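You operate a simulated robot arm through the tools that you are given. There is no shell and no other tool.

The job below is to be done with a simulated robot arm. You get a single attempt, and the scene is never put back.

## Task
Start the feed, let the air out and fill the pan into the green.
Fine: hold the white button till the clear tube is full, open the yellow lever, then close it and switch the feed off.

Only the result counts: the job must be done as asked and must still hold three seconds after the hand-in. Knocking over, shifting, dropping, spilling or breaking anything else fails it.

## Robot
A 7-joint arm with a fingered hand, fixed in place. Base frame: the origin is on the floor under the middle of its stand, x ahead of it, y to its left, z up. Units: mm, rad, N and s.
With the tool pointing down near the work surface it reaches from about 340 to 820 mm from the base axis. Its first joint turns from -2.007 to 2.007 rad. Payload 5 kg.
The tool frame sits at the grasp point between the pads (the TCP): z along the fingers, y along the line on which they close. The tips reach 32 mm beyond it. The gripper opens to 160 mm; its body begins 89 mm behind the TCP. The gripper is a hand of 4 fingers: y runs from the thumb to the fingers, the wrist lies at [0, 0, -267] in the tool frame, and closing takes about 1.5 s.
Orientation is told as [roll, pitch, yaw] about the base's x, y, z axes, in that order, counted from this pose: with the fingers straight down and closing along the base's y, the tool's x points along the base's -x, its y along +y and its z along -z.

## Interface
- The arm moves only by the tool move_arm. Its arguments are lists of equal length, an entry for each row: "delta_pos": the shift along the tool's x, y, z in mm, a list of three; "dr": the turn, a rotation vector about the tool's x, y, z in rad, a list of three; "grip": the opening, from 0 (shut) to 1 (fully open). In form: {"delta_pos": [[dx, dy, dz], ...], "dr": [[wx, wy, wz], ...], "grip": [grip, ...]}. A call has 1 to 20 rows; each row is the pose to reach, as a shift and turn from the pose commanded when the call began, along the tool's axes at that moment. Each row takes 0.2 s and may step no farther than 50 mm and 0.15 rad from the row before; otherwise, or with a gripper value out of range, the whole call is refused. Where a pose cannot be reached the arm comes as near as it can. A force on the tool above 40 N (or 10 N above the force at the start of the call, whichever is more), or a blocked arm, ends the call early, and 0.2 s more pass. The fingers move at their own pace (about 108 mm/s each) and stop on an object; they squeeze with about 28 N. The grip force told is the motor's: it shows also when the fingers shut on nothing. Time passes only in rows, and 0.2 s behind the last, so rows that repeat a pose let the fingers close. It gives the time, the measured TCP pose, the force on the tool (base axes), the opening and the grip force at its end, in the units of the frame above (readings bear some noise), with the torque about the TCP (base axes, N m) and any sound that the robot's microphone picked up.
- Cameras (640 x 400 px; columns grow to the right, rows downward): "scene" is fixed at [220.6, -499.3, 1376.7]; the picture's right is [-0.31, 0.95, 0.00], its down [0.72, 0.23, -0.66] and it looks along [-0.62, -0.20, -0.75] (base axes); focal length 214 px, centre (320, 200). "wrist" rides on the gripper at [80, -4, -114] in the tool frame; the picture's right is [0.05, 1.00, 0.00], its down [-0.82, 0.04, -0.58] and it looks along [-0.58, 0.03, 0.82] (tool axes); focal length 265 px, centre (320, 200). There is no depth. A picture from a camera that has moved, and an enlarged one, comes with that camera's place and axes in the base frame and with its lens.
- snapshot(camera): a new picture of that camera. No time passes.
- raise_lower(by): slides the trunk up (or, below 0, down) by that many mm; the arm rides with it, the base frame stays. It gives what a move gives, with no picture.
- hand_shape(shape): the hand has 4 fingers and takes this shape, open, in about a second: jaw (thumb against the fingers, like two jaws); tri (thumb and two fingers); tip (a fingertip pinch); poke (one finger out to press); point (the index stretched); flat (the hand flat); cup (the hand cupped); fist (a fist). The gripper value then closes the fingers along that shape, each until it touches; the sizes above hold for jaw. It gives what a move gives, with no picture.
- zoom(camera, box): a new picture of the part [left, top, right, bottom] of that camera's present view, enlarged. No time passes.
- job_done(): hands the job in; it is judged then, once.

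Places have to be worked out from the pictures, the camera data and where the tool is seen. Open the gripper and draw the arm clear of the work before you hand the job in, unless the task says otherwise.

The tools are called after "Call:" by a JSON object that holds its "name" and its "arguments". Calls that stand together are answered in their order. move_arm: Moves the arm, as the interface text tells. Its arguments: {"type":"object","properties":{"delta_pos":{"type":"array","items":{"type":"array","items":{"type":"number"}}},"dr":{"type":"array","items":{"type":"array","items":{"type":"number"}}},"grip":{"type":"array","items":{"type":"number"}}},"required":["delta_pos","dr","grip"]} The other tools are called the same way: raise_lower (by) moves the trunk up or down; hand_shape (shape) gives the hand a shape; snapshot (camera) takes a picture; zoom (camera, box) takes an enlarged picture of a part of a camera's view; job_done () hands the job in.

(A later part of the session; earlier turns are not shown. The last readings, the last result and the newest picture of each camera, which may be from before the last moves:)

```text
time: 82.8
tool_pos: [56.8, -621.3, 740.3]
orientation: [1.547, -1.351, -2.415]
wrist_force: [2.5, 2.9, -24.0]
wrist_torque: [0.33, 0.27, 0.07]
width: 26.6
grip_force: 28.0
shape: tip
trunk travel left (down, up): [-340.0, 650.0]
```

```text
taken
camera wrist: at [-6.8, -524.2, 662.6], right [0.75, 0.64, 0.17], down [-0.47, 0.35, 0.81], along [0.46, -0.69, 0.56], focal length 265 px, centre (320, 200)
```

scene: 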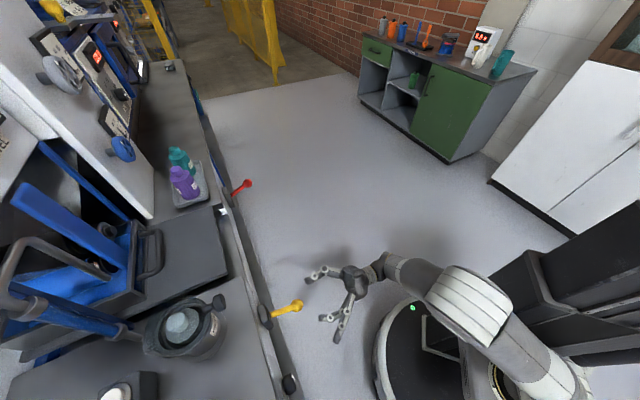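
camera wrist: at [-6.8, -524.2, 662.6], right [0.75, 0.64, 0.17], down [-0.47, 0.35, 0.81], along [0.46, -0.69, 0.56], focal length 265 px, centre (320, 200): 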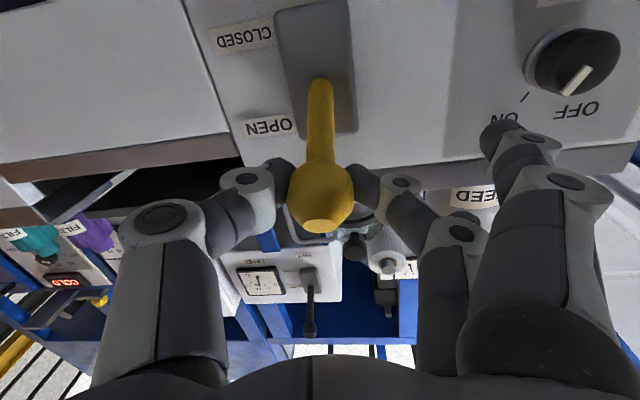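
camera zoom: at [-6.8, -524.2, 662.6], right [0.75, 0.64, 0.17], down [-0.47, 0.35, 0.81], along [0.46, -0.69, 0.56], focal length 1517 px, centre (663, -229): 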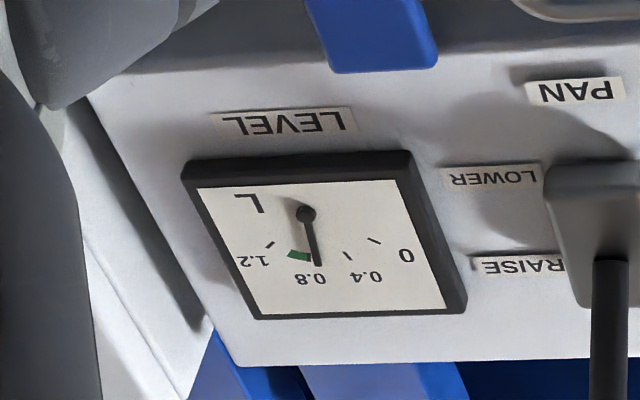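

The needle is now moving: about 0.73 L, rising roughly 0.07–0.1 L/s. I hold 0.4 s more and recheck.

Call:
{"name": "move_arm", "arguments": {"delta_pos": [[0, 0, 0]], "dr": [[0, 0, 0]], "grip": [0.15]}}

Call:
{"name": "zoom", "arguments": {"camera": "wrist", "box": [210, 240, 310, 310]}}

```text
time: 83.2
tool_pos: [56.8, -620.8, 740.4]
orientation: [1.546, -1.351, -2.415]
wrist_force: [3.6, 3.0, -23.9]
wrist_torque: [0.33, 0.25, 0.08]
width: 26.5
grip_force: 28.4
shape: tip
trunk travel left (down, up): [-340.0, 650.0]
```

```text
5.71 times, centred on (260, 275) of wrist
camera zoom: at [-6.8, -524.2, 662.6], right [0.75, 0.64, 0.17], down [-0.47, 0.35, 0.81], along [0.46, -0.69, 0.56], focal length 1517 px, centre (663, -229)
```

zoom: 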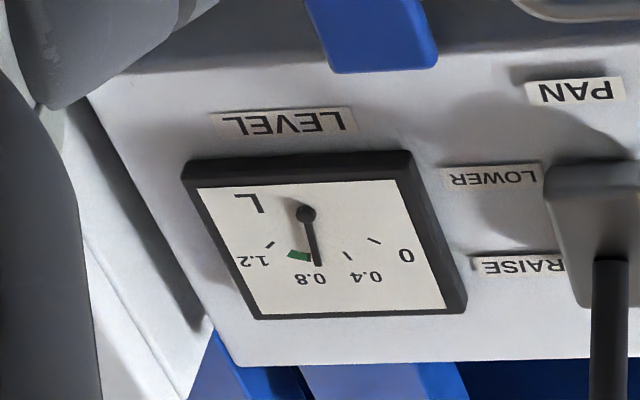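

The needle seems unchanged over 0.4 s; I zoom much closer for a precise reading.

Call:
{"name": "zoom", "arguments": {"camera": "wrist", "box": [238, 265, 288, 300]}}

```text
11.43 times, centred on (263, 282) of wrist
camera zoom: at [-6.8, -524.2, 662.6], right [0.75, 0.64, 0.17], down [-0.47, 0.35, 0.81], along [0.46, -0.69, 0.56], focal length 3033 px, centre (971, -743)
```

zoom: 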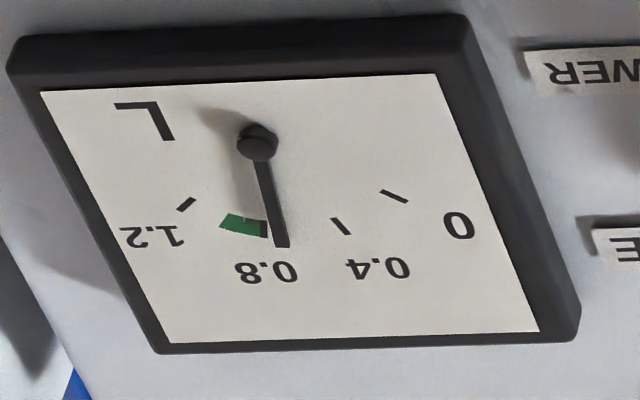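

Reading is about 0.73 L; green starts at 0.8 and ends near 1.0. I hold another 0.4 s and compare at this same magnification.

Call:
{"name": "move_arm", "arguments": {"delta_pos": [[0, 0, 0]], "dr": [[0, 0, 0]], "grip": [0.15]}}

Call:
{"name": "zoom", "arguments": {"camera": "wrist", "box": [238, 265, 288, 300]}}

Call:
{"name": "zoom", "arguments": {"camera": "scene", "box": [80, 240, 180, 320]}}

```text
time: 83.6
tool_pos: [56.7, -620.3, 739.9]
orientation: [1.548, -1.351, -2.416]
wrist_force: [3.2, 3.6, -23.9]
wrist_torque: [0.34, 0.27, 0.07]
width: 26.8
grip_force: 28.4
shape: tip
trunk travel left (down, up): [-340.0, 650.0]
```

```text
11.43 times, centred on (263, 282) of wrist
camera zoom: at [-6.8, -524.2, 662.6], right [0.75, 0.64, 0.17], down [-0.47, 0.35, 0.81], along [0.46, -0.69, 0.56], focal length 3033 px, centre (971, -743)
```

zoom: 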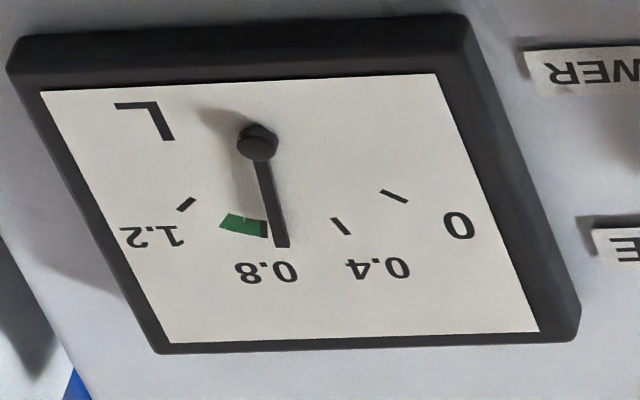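

```text
5.00 times, centred on (130, 280) of scene
camera zoom: at [220.6, -499.3, 1376.7], right [-0.31, 0.95, 0.0], down [0.72, 0.23, -0.66], along [-0.62, -0.2, -0.75], focal length 1072 px, centre (1270, -200)
```

zoom: 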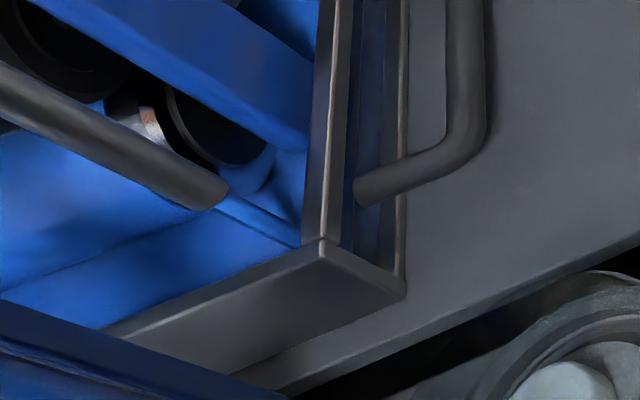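

The needle is static while the pan surface has visibly changed, so the gauge may be lagging or stepping. To be safe I close the lever now along the reverse arc and then see what the gauge settles to.

Call:
{"name": "move_arm", "arguments": {"delta_pos": [[19.5, -4.4, -8], [41.0, -9.2, -12], [62.5, -14.0, -10], [81.0, -18.1, -3.6], [83.0, -18.5, -3]], "dr": [[0, 0, 0], [0, 0, 0], [0, 0, 0], [0, 0, 0], [0, 0, 0]], "grip": [0.15, 0.15, 0.15, 0.15, 0.15]}}

Call:
{"name": "snapshot", "arguments": {"camera": "wrist"}}

Call:
{"name": "zoom", "arguments": {"camera": "wrist", "box": [238, 275, 298, 317]}}

Call:
{"name": "zoom", "arguments": {"camera": "scene", "box": [230, 260, 330, 340]}}

```text
time: 84.8
tool_pos: [54.6, -617.5, 659.1]
orientation: [1.594, -1.354, -2.462]
wrist_force: [18.2, -22.8, 24.8]
wrist_torque: [-0.5, -0.49, 0.3]
width: 23.2
grip_force: 27.9
shape: tip
trunk travel left (down, up): [-340.0, 650.0]
```

```text
taken
camera wrist: at [-7.4, -521.6, 581.0], right [0.75, 0.64, 0.16], down [-0.48, 0.36, 0.8], along [0.45, -0.68, 0.57], focal length 265 px, centre (320, 200)
```

wrist: 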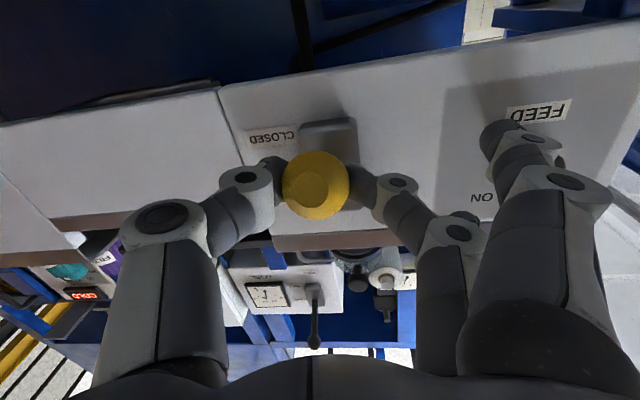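

```text
9.52 times, centred on (268, 296) of wrist
camera zoom: at [-7.4, -521.6, 581.0], right [0.75, 0.64, 0.16], down [-0.48, 0.36, 0.8], along [0.45, -0.68, 0.57], focal length 2528 px, centre (815, -714)
```

zoom: 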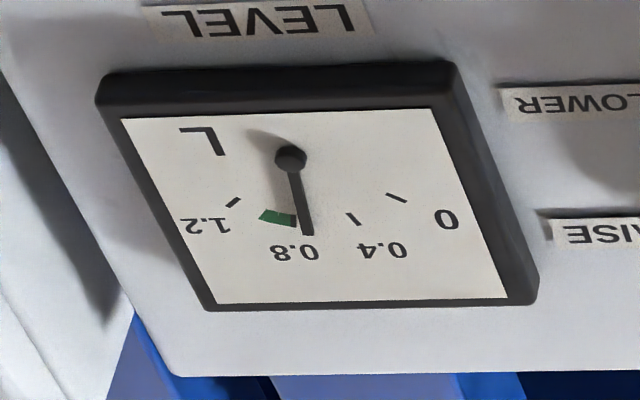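

```text
5.00 times, centred on (280, 300) of scene
camera zoom: at [220.6, -499.3, 1376.7], right [-0.31, 0.95, 0.0], down [0.72, 0.23, -0.66], along [-0.62, -0.2, -0.75], focal length 1072 px, centre (520, -300)
```

zoom: 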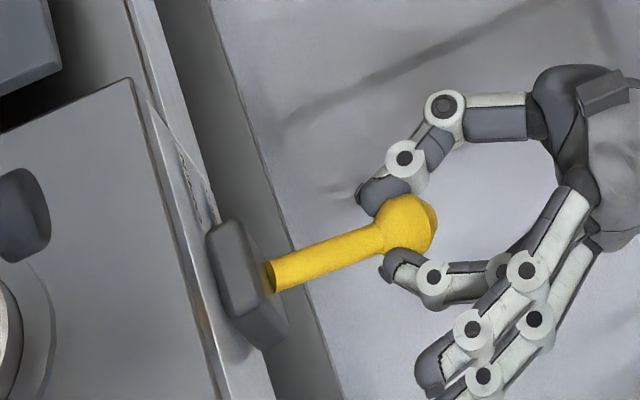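

The lever is back at CLOSED (ball z≈660) with the gauge still at 0.73. I relax the grip load by moving 4 mm inwards/3 mm up, and let a second pass to see whether the gauge changes.

Call:
{"name": "move_arm", "arguments": {"delta_pos": [[-3, 0.7, 5], [-3, 0.7, 5], [-3, 0.7, 5], [-3, 0.7, 5]], "dr": [[0, 0, 0], [0, 0, 0], [0, 0, 0], [0, 0, 0]], "grip": [0.15, 0.15, 0.15, 0.15]}}

Call:
{"name": "zoom", "arguments": {"camera": "wrist", "box": [238, 275, 298, 317]}}

Call:
{"name": "zoom", "arguments": {"camera": "scene", "box": [0, 180, 320, 400]}}

Call:
{"name": "zoom", "arguments": {"camera": "scene", "box": [80, 240, 180, 320]}}

```text
time: 85.8
tool_pos: [56.7, -619.4, 660.5]
orientation: [1.566, -1.353, -2.437]
wrist_force: [2.7, -2.5, 18.5]
wrist_torque: [-0.38, -0.21, 0.15]
width: 23.9
grip_force: 28.4
shape: tip
trunk travel left (down, up): [-340.0, 650.0]
```

```text
9.52 times, centred on (268, 296) of wrist
camera zoom: at [-7.1, -523.3, 581.3], right [0.75, 0.63, 0.17], down [-0.47, 0.35, 0.81], along [0.45, -0.69, 0.57], focal length 2528 px, centre (815, -714)
```

zoom: 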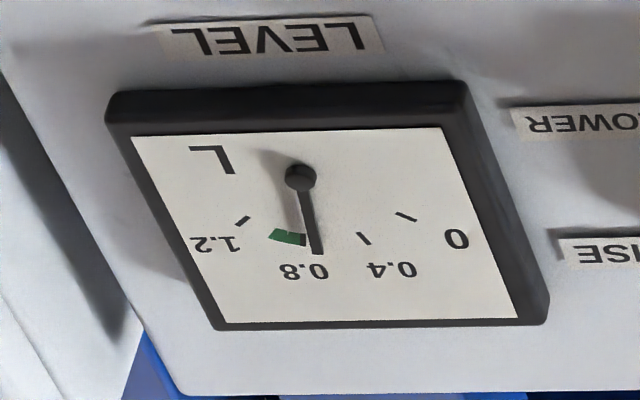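

```text
1.82 times, centred on (160, 290) of scene
camera zoom: at [220.6, -499.3, 1376.7], right [-0.31, 0.95, 0.0], down [0.72, 0.23, -0.66], along [-0.62, -0.2, -0.75], focal length 390 px, centre (611, 36)
```

zoom: 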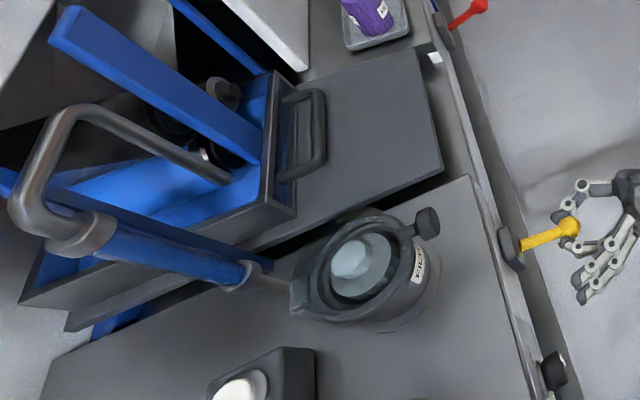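

```text
5.00 times, centred on (130, 280) of scene
camera zoom: at [220.6, -499.3, 1376.7], right [-0.31, 0.95, 0.0], down [0.72, 0.23, -0.66], along [-0.62, -0.2, -0.75], focal length 1072 px, centre (1270, -200)
```

zoom: 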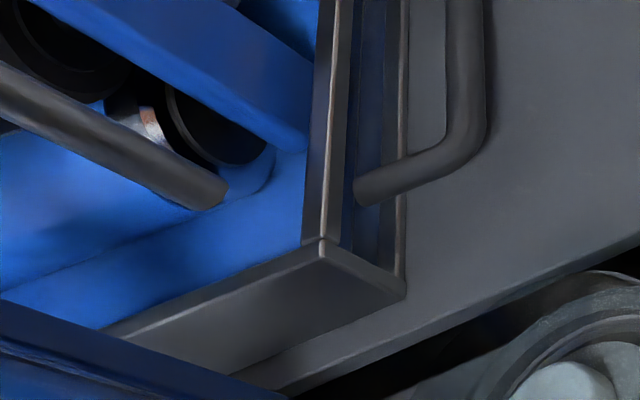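

The pan surface has visibly risen while the needle stays at 0.73, so the gauge seems sticky or slow. With the lever closed I wait 3 s to see where it settles.

Call:
{"name": "move_arm", "arguments": {"delta_pos": [[0, 0, 0], [0, 0, 0], [0, 0, 0], [0, 0, 0], [0, 0, 0], [0, 0, 0], [0, 0, 0], [0, 0, 0], [0, 0, 0], [0, 0, 0], [0, 0, 0], [0, 0, 0], [0, 0, 0], [0, 0, 0]], "dr": [[0, 0, 0], [0, 0, 0], [0, 0, 0], [0, 0, 0], [0, 0, 0], [0, 0, 0], [0, 0, 0], [0, 0, 0], [0, 0, 0], [0, 0, 0], [0, 0, 0], [0, 0, 0], [0, 0, 0], [0, 0, 0]], "grip": [0.15, 0.15, 0.15, 0.15, 0.15, 0.15, 0.15, 0.15, 0.15, 0.15, 0.15, 0.15, 0.15, 0.15]}}

Call:
{"name": "zoom", "arguments": {"camera": "wrist", "box": [238, 275, 298, 317]}}

Call:
{"name": "zoom", "arguments": {"camera": "scene", "box": [80, 240, 180, 320]}}

```text
time: 88.8
tool_pos: [56.7, -620.7, 660.0]
orientation: [1.57, -1.353, -2.438]
wrist_force: [-5.8, 0.0, 14.7]
wrist_torque: [-0.32, -0.13, -0.03]
width: 25.2
grip_force: 28.7
shape: tip
trunk travel left (down, up): [-340.0, 650.0]
```

```text
9.52 times, centred on (268, 296) of wrist
camera zoom: at [-6.4, -523.6, 581.4], right [0.75, 0.64, 0.17], down [-0.48, 0.35, 0.81], along [0.45, -0.69, 0.57], focal length 2528 px, centre (815, -714)
```

zoom: 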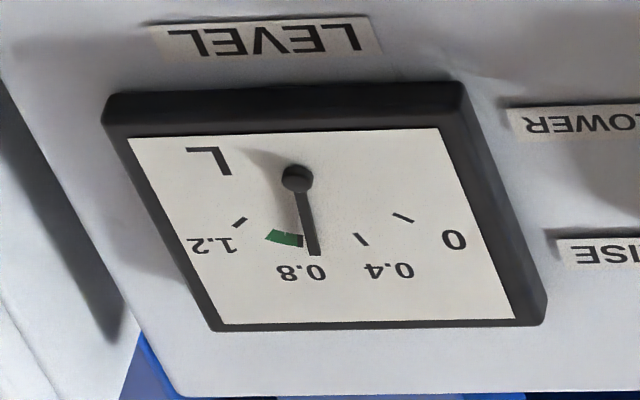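

```text
5.00 times, centred on (130, 280) of scene
camera zoom: at [220.6, -499.3, 1376.7], right [-0.31, 0.95, 0.0], down [0.72, 0.23, -0.66], along [-0.62, -0.2, -0.75], focal length 1072 px, centre (1270, -200)
```

zoom: 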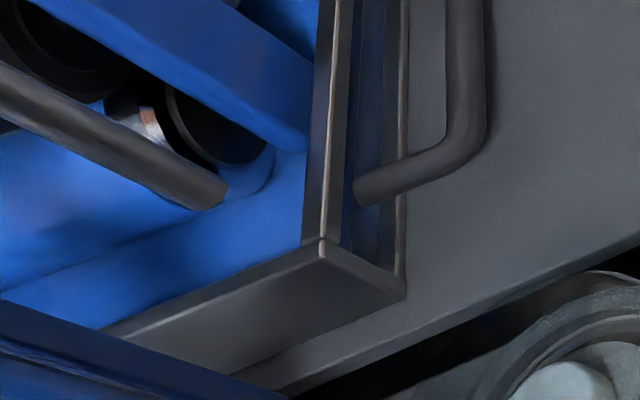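

No change in 3 s with the lever closed. I wait 4 s more to rule out a slow-updating gauge before deciding on a second fill.

Call:
{"name": "move_arm", "arguments": {"delta_pos": [[0, 0, 0], [0, 0, 0], [0, 0, 0], [0, 0, 0], [0, 0, 0], [0, 0, 0], [0, 0, 0], [0, 0, 0], [0, 0, 0], [0, 0, 0], [0, 0, 0], [0, 0, 0], [0, 0, 0], [0, 0, 0], [0, 0, 0], [0, 0, 0], [0, 0, 0], [0, 0, 0], [0, 0, 0], [0, 0, 0]], "dr": [[0, 0, 0], [0, 0, 0], [0, 0, 0], [0, 0, 0], [0, 0, 0], [0, 0, 0], [0, 0, 0], [0, 0, 0], [0, 0, 0], [0, 0, 0], [0, 0, 0], [0, 0, 0], [0, 0, 0], [0, 0, 0], [0, 0, 0], [0, 0, 0], [0, 0, 0], [0, 0, 0], [0, 0, 0], [0, 0, 0]], "grip": [0.15, 0.15, 0.15, 0.15, 0.15, 0.15, 0.15, 0.15, 0.15, 0.15, 0.15, 0.15, 0.15, 0.15, 0.15, 0.15, 0.15, 0.15, 0.15, 0.15]}}

Call:
{"name": "zoom", "arguments": {"camera": "wrist", "box": [238, 275, 298, 317]}}

Call:
{"name": "zoom", "arguments": {"camera": "scene", "box": [0, 200, 200, 350]}}

```text
time: 93.0
tool_pos: [57.1, -619.9, 659.8]
orientation: [1.569, -1.352, -2.438]
wrist_force: [-5.5, -0.1, 12.8]
wrist_torque: [-0.28, -0.14, -0.02]
width: 25.0
grip_force: 27.9
shape: tip
trunk travel left (down, up): [-340.0, 650.0]
```

```text
9.52 times, centred on (268, 296) of wrist
camera zoom: at [-6.4, -523.6, 581.4], right [0.75, 0.64, 0.17], down [-0.48, 0.35, 0.81], along [0.45, -0.69, 0.57], focal length 2528 px, centre (815, -714)
```

zoom: 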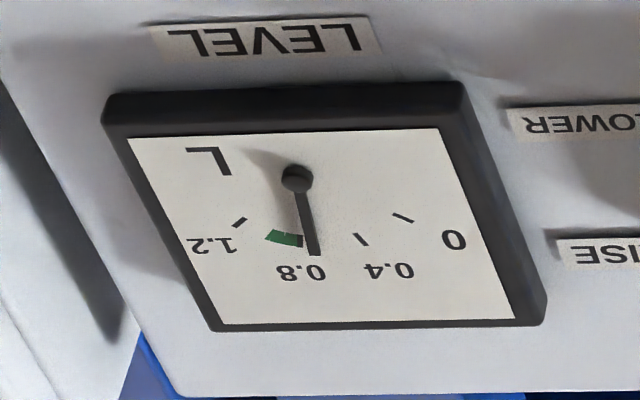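

```text
2.67 times, centred on (100, 275) of scene
camera zoom: at [220.6, -499.3, 1376.7], right [-0.31, 0.95, 0.0], down [0.72, 0.23, -0.66], along [-0.62, -0.2, -0.75], focal length 572 px, centre (907, 0)
```

zoom: 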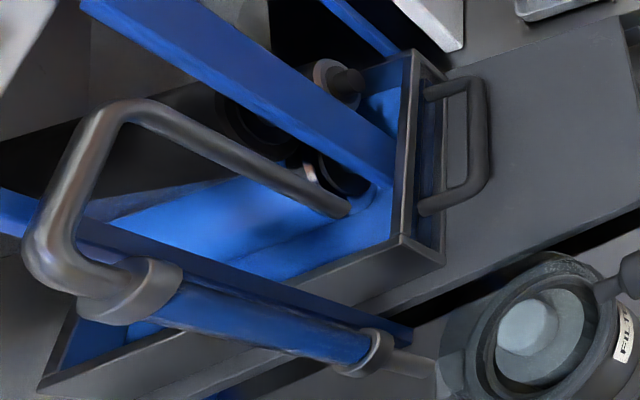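

The gauge rests at 0.73 L while the pan surface rose, so it likely sticks a little; the true level is probably 0.75–0.82. I reopen the lever briefly (0.6 s stroke) and read the gauge and pan right away.

Call:
{"name": "move_arm", "arguments": {"delta_pos": [[-26.4, 5.9, -6], [-52.7, 11.8, -7], [-78.1, 17.4, 0]], "dr": [[0, 0, 0], [0, 0, 0], [0, 0, 0]], "grip": [0.15, 0.15, 0.15]}}

Call:
{"name": "zoom", "arguments": {"camera": "wrist", "box": [238, 265, 288, 300]}}

Call:
{"name": "zoom", "arguments": {"camera": "scene", "box": [0, 200, 200, 350]}}

```text
time: 93.8
tool_pos: [61.0, -618.8, 738.1]
orientation: [1.525, -1.348, -2.39]
wrist_force: [13.5, -17.5, -15.4]
wrist_torque: [0.25, 0.34, 0.01]
width: 22.1
grip_force: 27.8
shape: tip
trunk travel left (down, up): [-340.0, 650.0]
```

```text
11.43 times, centred on (263, 282) of wrist
camera zoom: at [-3.8, -523.5, 660.8], right [0.75, 0.64, 0.17], down [-0.47, 0.34, 0.81], along [0.46, -0.69, 0.56], focal length 3033 px, centre (971, -743)
```

zoom: 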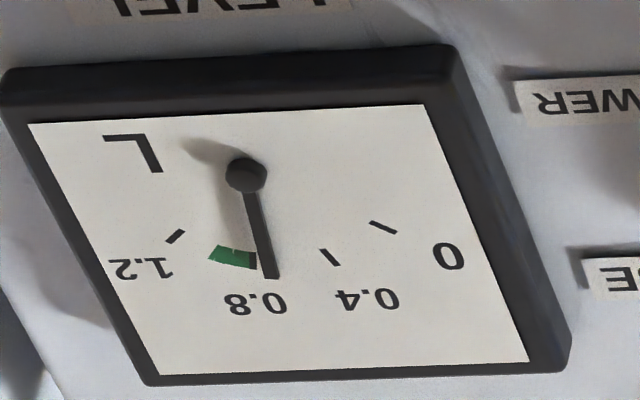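

```text
2.67 times, centred on (100, 275) of scene
camera zoom: at [220.6, -499.3, 1376.7], right [-0.31, 0.95, 0.0], down [0.72, 0.23, -0.66], along [-0.62, -0.2, -0.75], focal length 572 px, centre (907, 0)
```

zoom: 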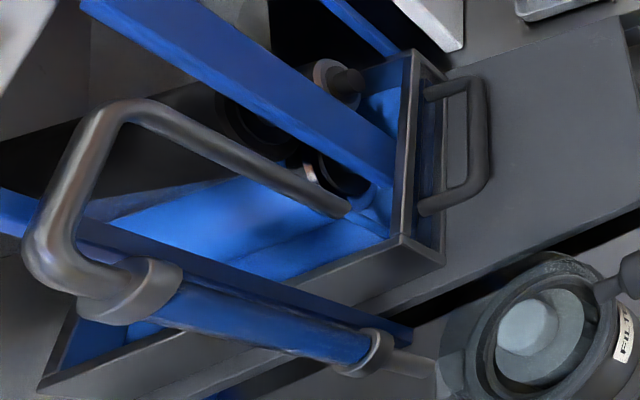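

The bright line below the spout is the stream itself (present only while open), so flow is running again. The gauge still shows 0.73; I hold 0.4 s and read again.

Call:
{"name": "move_arm", "arguments": {"delta_pos": [[0, 0, 4]], "dr": [[0, 0, 0]], "grip": [0.15]}}

Call:
{"name": "zoom", "arguments": {"camera": "wrist", "box": [238, 265, 288, 300]}}

Call:
{"name": "zoom", "arguments": {"camera": "scene", "box": [80, 240, 180, 320]}}

```text
time: 94.2
tool_pos: [59.8, -622.9, 738.2]
orientation: [1.531, -1.35, -2.402]
wrist_force: [7.7, 0.6, -20.4]
wrist_torque: [0.3, 0.29, 0.11]
width: 22.0
grip_force: 28.2
shape: tip
trunk travel left (down, up): [-340.0, 650.0]
```

```text
11.43 times, centred on (263, 282) of wrist
camera zoom: at [-3.7, -526.0, 661.1], right [0.75, 0.64, 0.17], down [-0.47, 0.35, 0.81], along [0.46, -0.69, 0.56], focal length 3033 px, centre (971, -743)
```

zoom: 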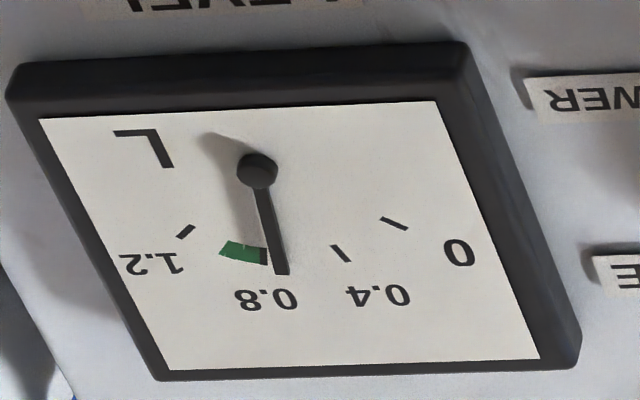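

```text
5.00 times, centred on (130, 280) of scene
camera zoom: at [220.6, -499.3, 1376.7], right [-0.31, 0.95, 0.0], down [0.72, 0.23, -0.66], along [-0.62, -0.2, -0.75], focal length 1072 px, centre (1270, -200)
```

zoom: 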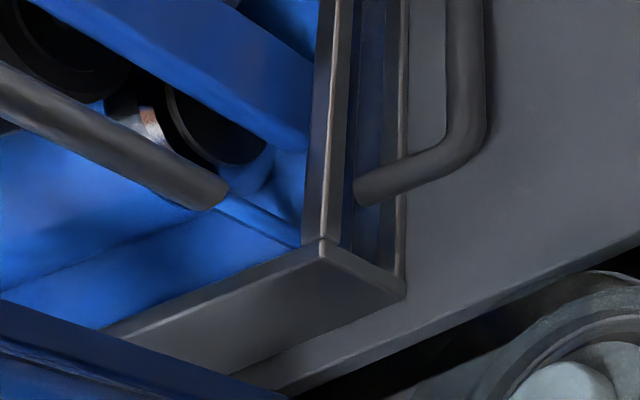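

Still 0.73 with the stream running. I hold another 0.4 s.

Call:
{"name": "move_arm", "arguments": {"delta_pos": [[0, 0, 0]], "dr": [[0, 0, 0]], "grip": [0.15]}}

Call:
{"name": "zoom", "arguments": {"camera": "wrist", "box": [238, 265, 288, 300]}}

```text
time: 94.6
tool_pos: [59.6, -623.6, 739.9]
orientation: [1.538, -1.349, -2.407]
wrist_force: [8.1, -0.9, -24.3]
wrist_torque: [0.33, 0.25, 0.1]
width: 21.7
grip_force: 27.7
shape: tip
trunk travel left (down, up): [-340.0, 650.0]
```

```text
11.43 times, centred on (263, 282) of wrist
camera zoom: at [-3.4, -526.9, 661.5], right [0.75, 0.64, 0.17], down [-0.47, 0.35, 0.81], along [0.46, -0.69, 0.56], focal length 3033 px, centre (971, -743)
```

zoom: 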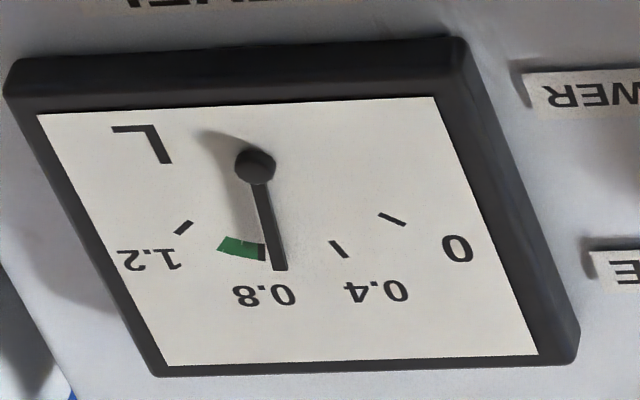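

Still unchanged. By dead reckoning the next needle jump (to ~0.82) should be imminent; one more 0.4 s hold.

Call:
{"name": "move_arm", "arguments": {"delta_pos": [[0, 0, 0]], "dr": [[0, 0, 0]], "grip": [0.15]}}

Call:
{"name": "zoom", "arguments": {"camera": "wrist", "box": [238, 265, 288, 300]}}

Call:
{"name": "zoom", "arguments": {"camera": "scene", "box": [0, 200, 200, 350]}}

```text
time: 95.0
tool_pos: [60.7, -624.6, 739.5]
orientation: [1.542, -1.351, -2.411]
wrist_force: [7.9, -1.5, -25.5]
wrist_torque: [0.32, 0.23, 0.1]
width: 22.2
grip_force: 28.4
shape: tip
trunk travel left (down, up): [-340.0, 650.0]
```

```text
11.43 times, centred on (263, 282) of wrist
camera zoom: at [-3.3, -527.2, 661.8], right [0.75, 0.64, 0.17], down [-0.47, 0.35, 0.81], along [0.46, -0.69, 0.56], focal length 3033 px, centre (971, -743)
```

zoom: 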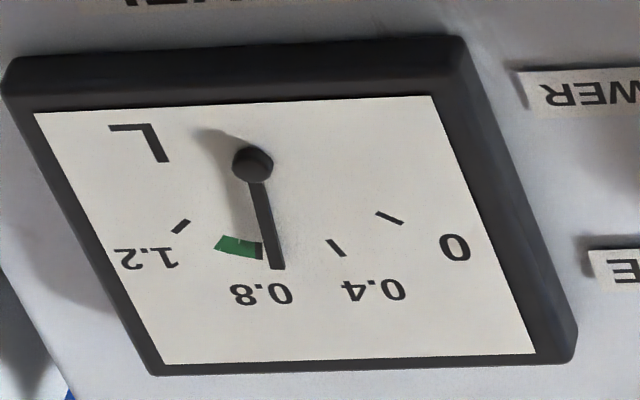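

```text
2.67 times, centred on (100, 275) of scene
camera zoom: at [220.6, -499.3, 1376.7], right [-0.31, 0.95, 0.0], down [0.72, 0.23, -0.66], along [-0.62, -0.2, -0.75], focal length 572 px, centre (907, 0)
```

zoom: 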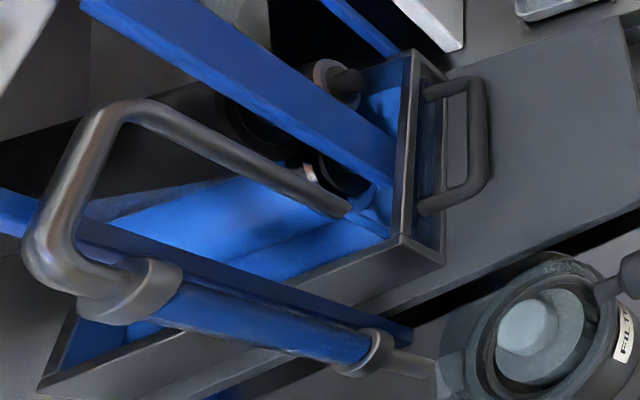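

No jump yet, which means the flow is slow (≤0.035 L/s), so there's ample time within the 0.2 L wide green. I keep holding in 0.8 s increments and watch for the next needle movement.

Call:
{"name": "move_arm", "arguments": {"delta_pos": [[0, 0, 0], [0, 0, 0], [0, 0, 0]], "dr": [[0, 0, 0], [0, 0, 0], [0, 0, 0]], "grip": [0.15, 0.15, 0.15]}}

Call:
{"name": "zoom", "arguments": {"camera": "wrist", "box": [238, 265, 288, 300]}}

Call:
{"name": "zoom", "arguments": {"camera": "scene", "box": [80, 240, 180, 320]}}

```text
time: 95.8
tool_pos: [60.0, -622.9, 739.6]
orientation: [1.543, -1.351, -2.411]
wrist_force: [8.4, -3.3, -25.6]
wrist_torque: [0.36, 0.22, 0.07]
width: 22.0
grip_force: 28.3
shape: tip
trunk travel left (down, up): [-340.0, 650.0]
```

```text
11.43 times, centred on (263, 282) of wrist
camera zoom: at [-3.2, -527.4, 661.9], right [0.75, 0.64, 0.17], down [-0.47, 0.35, 0.81], along [0.46, -0.69, 0.56], focal length 3033 px, centre (971, -743)
```

zoom: 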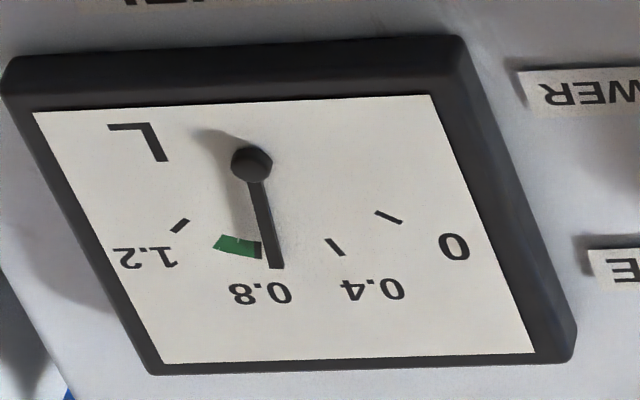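

```text
5.00 times, centred on (130, 280) of scene
camera zoom: at [220.6, -499.3, 1376.7], right [-0.31, 0.95, 0.0], down [0.72, 0.23, -0.66], along [-0.62, -0.2, -0.75], focal length 1072 px, centre (1270, -200)
```

zoom: 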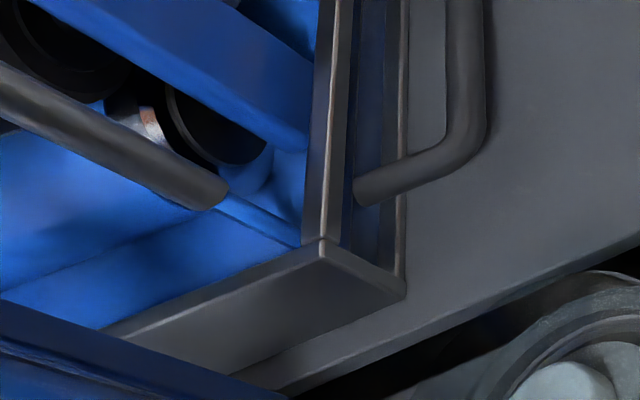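

Still unchanged. I check the FEED knob's pointer and the spout stream in case the feed isn't actually running.

Call:
{"name": "zoom", "arguments": {"camera": "wrist", "box": [440, 0, 640, 160]}}

Call:
{"name": "zoom", "arguments": {"camera": "scene", "box": [0, 200, 200, 350]}}

Call:
{"name": "snapshot", "arguments": {"camera": "wrist"}}

```text
2.50 times, centred on (540, 80) of wrist
camera zoom: at [-3.2, -527.4, 661.9], right [0.75, 0.64, 0.17], down [-0.47, 0.35, 0.81], along [0.46, -0.69, 0.56], focal length 664 px, centre (-230, 500)
```

zoom: 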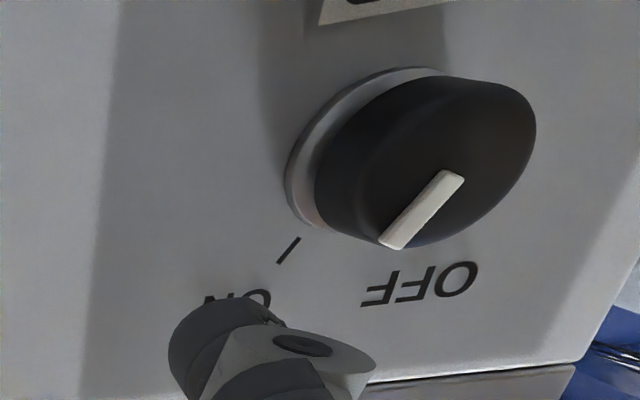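

```text
2.67 times, centred on (100, 275) of scene
camera zoom: at [220.6, -499.3, 1376.7], right [-0.31, 0.95, 0.0], down [0.72, 0.23, -0.66], along [-0.62, -0.2, -0.75], focal length 572 px, centre (907, 0)
```

zoom: 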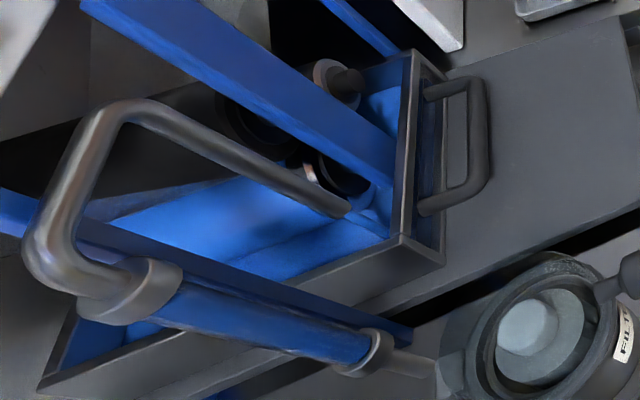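

```text
taken
camera wrist: at [-3.2, -527.4, 661.9], right [0.75, 0.64, 0.17], down [-0.47, 0.35, 0.81], along [0.46, -0.69, 0.56], focal length 265 px, centre (320, 200)
```

wrist: 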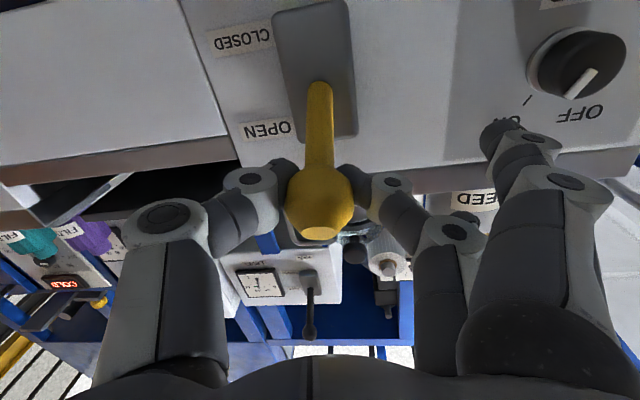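

The knob is at ON and the stream is running, so I examine the pan's liquid itself at high magnification for signs of level change.

Call:
{"name": "zoom", "arguments": {"camera": "scene", "box": [110, 255, 150, 290]}}

Call:
{"name": "zoom", "arguments": {"camera": "scene", "box": [20, 260, 120, 330]}}

```text
11.43 times, centred on (130, 272) of scene
camera zoom: at [220.6, -499.3, 1376.7], right [-0.31, 0.95, 0.0], down [0.72, 0.23, -0.66], along [-0.62, -0.2, -0.75], focal length 2451 px, centre (2491, -629)
```

zoom: 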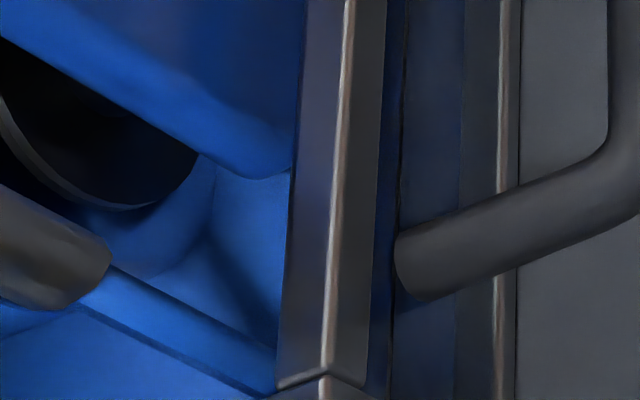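

```text
5.71 times, centred on (70, 295) of scene
camera zoom: at [220.6, -499.3, 1376.7], right [-0.31, 0.95, 0.0], down [0.72, 0.23, -0.66], along [-0.62, -0.2, -0.75], focal length 1226 px, centre (1749, -343)
```

zoom: 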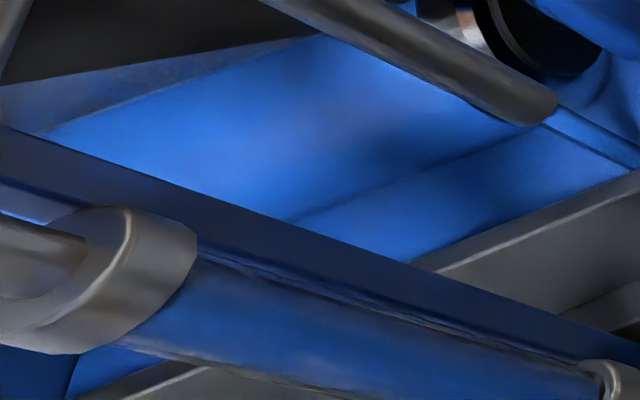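

I hold another 0.8 s and take exactly the same zooms for comparison.

Call:
{"name": "move_arm", "arguments": {"delta_pos": [[0, 0, 0], [0, 0, 0], [0, 0, 0]], "dr": [[0, 0, 0], [0, 0, 0], [0, 0, 0]], "grip": [0.15, 0.15, 0.15]}}

Call:
{"name": "zoom", "arguments": {"camera": "wrist", "box": [238, 265, 288, 300]}}

Call:
{"name": "zoom", "arguments": {"camera": "scene", "box": [110, 255, 150, 290]}}

Call:
{"name": "zoom", "arguments": {"camera": "scene", "box": [20, 260, 120, 330]}}

```text
time: 96.6
tool_pos: [59.8, -623.7, 740.4]
orientation: [1.543, -1.35, -2.411]
wrist_force: [8.9, -2.8, -24.3]
wrist_torque: [0.34, 0.21, 0.09]
width: 22.1
grip_force: 27.7
shape: tip
trunk travel left (down, up): [-340.0, 650.0]
```

```text
11.43 times, centred on (263, 282) of wrist
camera zoom: at [-3.3, -527.4, 661.9], right [0.75, 0.64, 0.17], down [-0.47, 0.35, 0.81], along [0.46, -0.69, 0.56], focal length 3033 px, centre (971, -743)
```

zoom: 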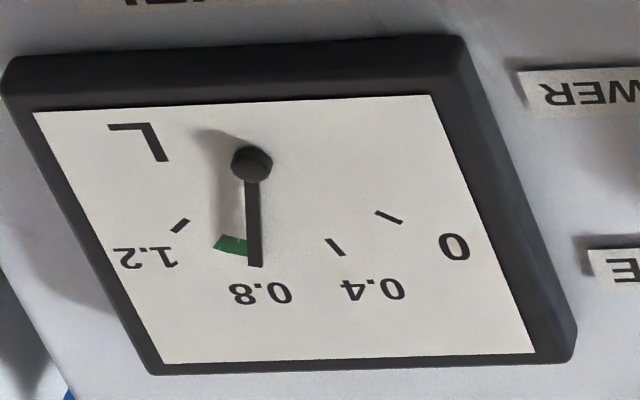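

```text
11.43 times, centred on (130, 272) of scene
camera zoom: at [220.6, -499.3, 1376.7], right [-0.31, 0.95, 0.0], down [0.72, 0.23, -0.66], along [-0.62, -0.2, -0.75], focal length 2451 px, centre (2491, -629)
```

zoom: 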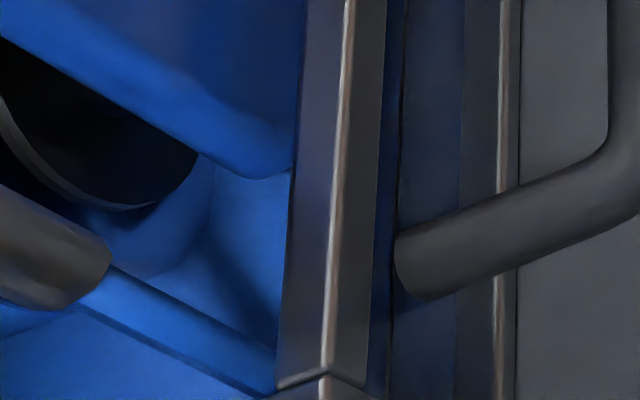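

```text
5.71 times, centred on (70, 295) of scene
camera zoom: at [220.6, -499.3, 1376.7], right [-0.31, 0.95, 0.0], down [0.72, 0.23, -0.66], along [-0.62, -0.2, -0.75], focal length 1226 px, centre (1749, -343)
```

zoom: 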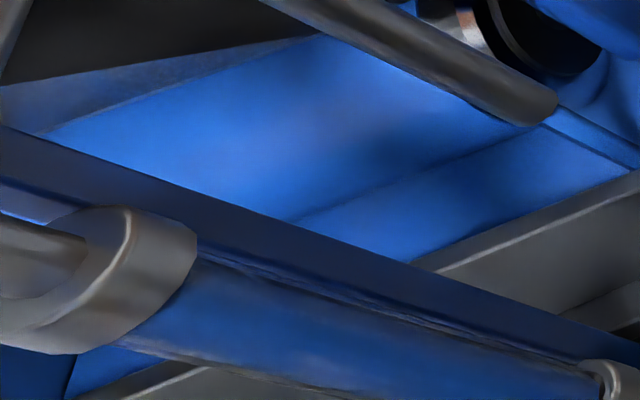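

The needle jumped to ~0.82 (just inside the green) – it moves in ~0.09 L steps at roughly 0.02 L/s. I let it run on about 3 s toward mid-green, checking in between.

Call:
{"name": "move_arm", "arguments": {"delta_pos": [[0, 0, 0], [0, 0, 0], [0, 0, 0], [0, 0, 0], [0, 0, 0], [0, 0, 0], [0, 0, 0]], "dr": [[0, 0, 0], [0, 0, 0], [0, 0, 0], [0, 0, 0], [0, 0, 0], [0, 0, 0], [0, 0, 0]], "grip": [0.15, 0.15, 0.15, 0.15, 0.15, 0.15, 0.15]}}

Call:
{"name": "zoom", "arguments": {"camera": "wrist", "box": [238, 265, 288, 300]}}

```text
time: 98.2
tool_pos: [59.5, -623.9, 739.5]
orientation: [1.543, -1.352, -2.413]
wrist_force: [8.1, -3.7, -26.1]
wrist_torque: [0.36, 0.24, 0.08]
width: 22.0
grip_force: 28.4
shape: tip
trunk travel left (down, up): [-340.0, 650.0]
```

```text
11.43 times, centred on (263, 282) of wrist
camera zoom: at [-3.3, -527.4, 661.9], right [0.75, 0.64, 0.17], down [-0.47, 0.35, 0.81], along [0.46, -0.69, 0.56], focal length 3033 px, centre (971, -743)
```

zoom: 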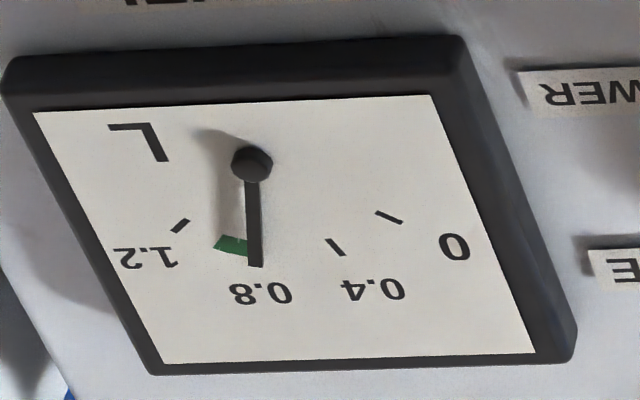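

Still reading ~0.82. I hold 1.0 s more, then look before closing.

Call:
{"name": "move_arm", "arguments": {"delta_pos": [[0, 0, 0], [0, 0, 0], [0, 0, 0], [0, 0, 0]], "dr": [[0, 0, 0], [0, 0, 0], [0, 0, 0], [0, 0, 0]], "grip": [0.15, 0.15, 0.15, 0.15]}}

Call:
{"name": "zoom", "arguments": {"camera": "wrist", "box": [238, 265, 288, 300]}}

```text
time: 99.2
tool_pos: [61.6, -625.2, 739.1]
orientation: [1.543, -1.35, -2.413]
wrist_force: [8.3, -3.3, -24.9]
wrist_torque: [0.28, 0.19, 0.09]
width: 22.2
grip_force: 28.2
shape: tip
trunk travel left (down, up): [-340.0, 650.0]
```

```text
11.43 times, centred on (263, 282) of wrist
camera zoom: at [-3.3, -527.4, 661.9], right [0.75, 0.64, 0.17], down [-0.47, 0.35, 0.81], along [0.46, -0.69, 0.56], focal length 3033 px, centre (971, -743)
```

zoom: 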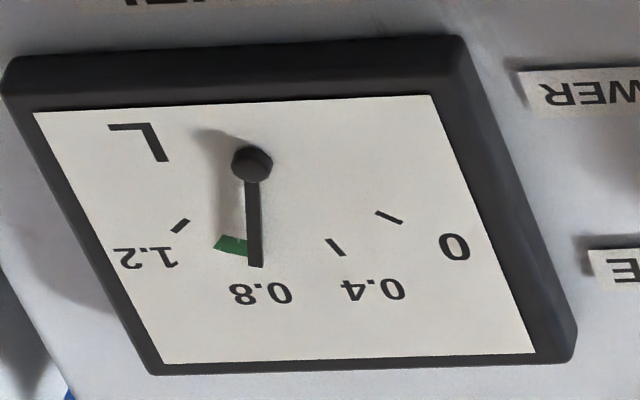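

Still one step below mid-green. The most robust stopping point is right at the next needle step (~0.92 shown), so I continue in short holds and watch for it.

Call:
{"name": "move_arm", "arguments": {"delta_pos": [[0, 0, 0], [0, 0, 0]], "dr": [[0, 0, 0], [0, 0, 0]], "grip": [0.15, 0.15]}}

Call:
{"name": "zoom", "arguments": {"camera": "wrist", "box": [238, 265, 288, 300]}}

```text
time: 99.8
tool_pos: [59.7, -624.2, 739.4]
orientation: [1.543, -1.351, -2.409]
wrist_force: [8.0, -3.1, -26.2]
wrist_torque: [0.32, 0.22, 0.11]
width: 22.2
grip_force: 28.0
shape: tip
trunk travel left (down, up): [-340.0, 650.0]
```

```text
11.43 times, centred on (263, 282) of wrist
camera zoom: at [-3.3, -527.4, 661.9], right [0.75, 0.64, 0.17], down [-0.47, 0.35, 0.81], along [0.46, -0.69, 0.56], focal length 3033 px, centre (971, -743)
```

zoom: 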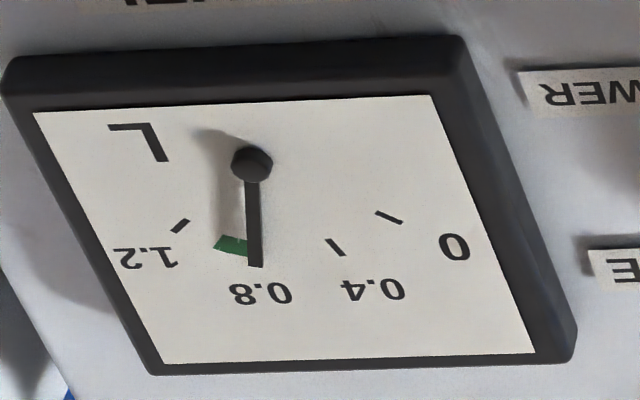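

No step yet; I hold another 0.6 s.

Call:
{"name": "move_arm", "arguments": {"delta_pos": [[0, 0, 0], [0, 0, 0]], "dr": [[0, 0, 0], [0, 0, 0]], "grip": [0.15, 0.15]}}

Call:
{"name": "zoom", "arguments": {"camera": "wrist", "box": [238, 265, 288, 300]}}

```text
time: 100.4
tool_pos: [59.3, -623.0, 739.8]
orientation: [1.545, -1.35, -2.41]
wrist_force: [9.5, -2.8, -24.7]
wrist_torque: [0.3, 0.2, 0.09]
width: 22.0
grip_force: 27.4
shape: tip
trunk travel left (down, up): [-340.0, 650.0]
```

```text
11.43 times, centred on (263, 282) of wrist
camera zoom: at [-3.3, -527.4, 661.9], right [0.75, 0.64, 0.17], down [-0.47, 0.35, 0.81], along [0.46, -0.69, 0.56], focal length 3033 px, centre (971, -743)
```

zoom: 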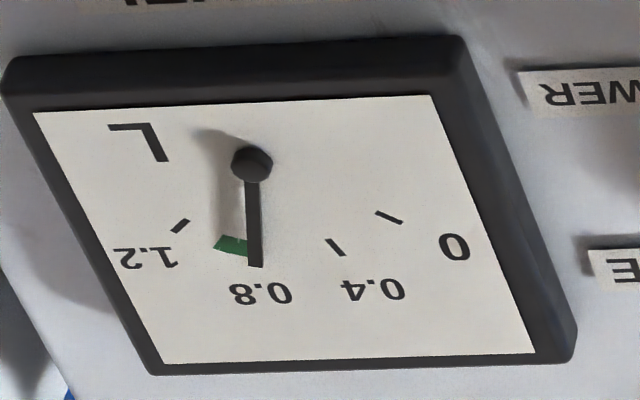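

Still stepping not yet; another 0.6 s hold.

Call:
{"name": "move_arm", "arguments": {"delta_pos": [[0, 0, 0], [0, 0, 0]], "dr": [[0, 0, 0], [0, 0, 0]], "grip": [0.15, 0.15]}}

Call:
{"name": "zoom", "arguments": {"camera": "wrist", "box": [238, 265, 288, 300]}}

```text
time: 101.0
tool_pos: [59.5, -623.3, 740.2]
orientation: [1.543, -1.351, -2.411]
wrist_force: [8.1, -1.7, -24.4]
wrist_torque: [0.3, 0.24, 0.07]
width: 22.0
grip_force: 28.0
shape: tip
trunk travel left (down, up): [-340.0, 650.0]
```

```text
11.43 times, centred on (263, 282) of wrist
camera zoom: at [-3.3, -527.4, 661.9], right [0.75, 0.64, 0.17], down [-0.47, 0.35, 0.81], along [0.46, -0.69, 0.56], focal length 3033 px, centre (971, -743)
```

zoom: 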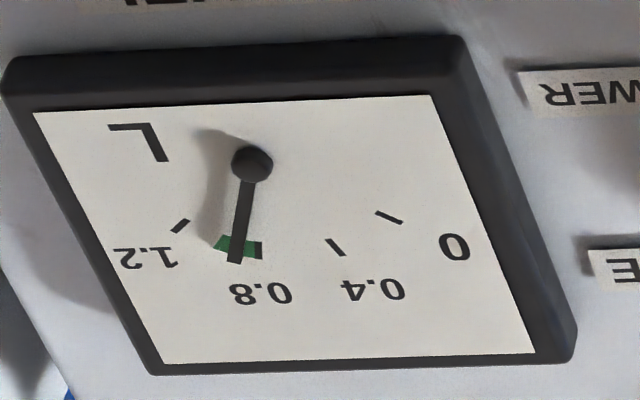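

The needle stepped into the middle of the green. I close the lever now along the arc.

Call:
{"name": "move_arm", "arguments": {"delta_pos": [[21.5, -4.8, -8], [42.9, -9.6, -11], [64.4, -14.4, -9], [79.1, -17.7, -4.5], [80.5, -18.0, -4.2]], "dr": [[0, 0, 0], [0, 0, 0], [0, 0, 0], [0, 0, 0], [0, 0, 0]], "grip": [0.15, 0.15, 0.15, 0.15, 0.15]}}

Call:
{"name": "snapshot", "arguments": {"camera": "wrist"}}

Call:
{"name": "zoom", "arguments": {"camera": "wrist", "box": [238, 275, 298, 317]}}

Call:
{"name": "zoom", "arguments": {"camera": "scene", "box": [80, 240, 180, 320]}}

Call:
{"name": "zoom", "arguments": {"camera": "scene", "box": [230, 260, 330, 340]}}

```text
time: 102.0
tool_pos: [57.5, -620.4, 670.8]
orientation: [1.623, -1.353, -2.489]
wrist_force: [8.6, -16.3, 4.6]
wrist_torque: [-0.07, -0.25, 0.04]
width: 20.8
grip_force: 28.2
shape: tip
trunk travel left (down, up): [-340.0, 650.0]
stopped in row 4: the force on the tool passed its limit at 42 N (the readings are from after the stop); the commanded pose is now the measured one
```

```text
taken
camera wrist: at [-4.9, -524.8, 590.6], right [0.75, 0.64, 0.16], down [-0.48, 0.36, 0.8], along [0.45, -0.68, 0.58], focal length 265 px, centre (320, 200)
```

wrist: 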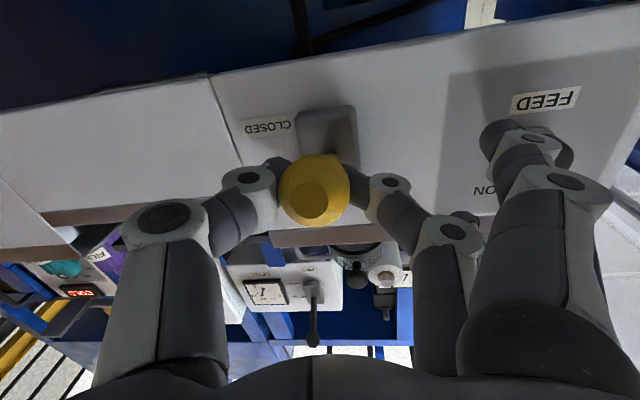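

```text
9.52 times, centred on (268, 296) of wrist
camera zoom: at [-4.9, -524.8, 590.6], right [0.75, 0.64, 0.16], down [-0.48, 0.36, 0.8], along [0.45, -0.68, 0.58], focal length 2528 px, centre (815, -714)
```

zoom: 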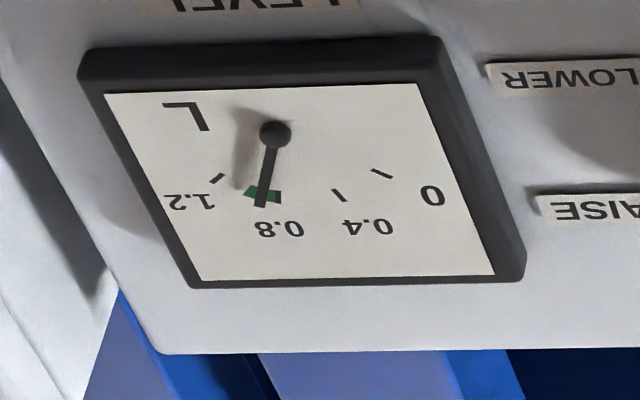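

```text
5.00 times, centred on (130, 280) of scene
camera zoom: at [220.6, -499.3, 1376.7], right [-0.31, 0.95, 0.0], down [0.72, 0.23, -0.66], along [-0.62, -0.2, -0.75], focal length 1072 px, centre (1270, -200)
```

zoom: 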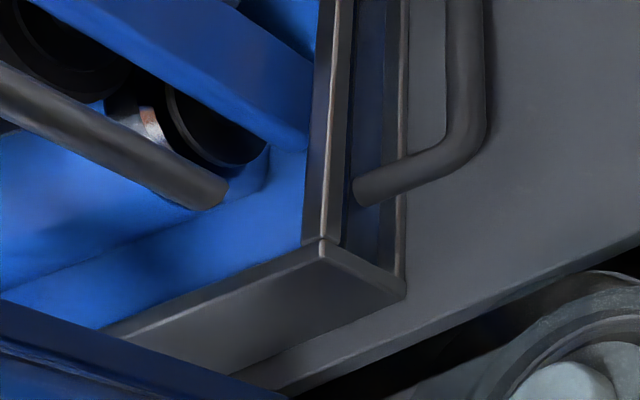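

```text
5.00 times, centred on (280, 300) of scene
camera zoom: at [220.6, -499.3, 1376.7], right [-0.31, 0.95, 0.0], down [0.72, 0.23, -0.66], along [-0.62, -0.2, -0.75], focal length 1072 px, centre (520, -300)
```

zoom: 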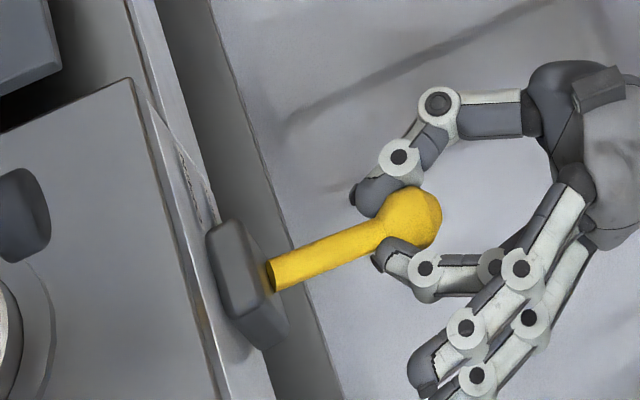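

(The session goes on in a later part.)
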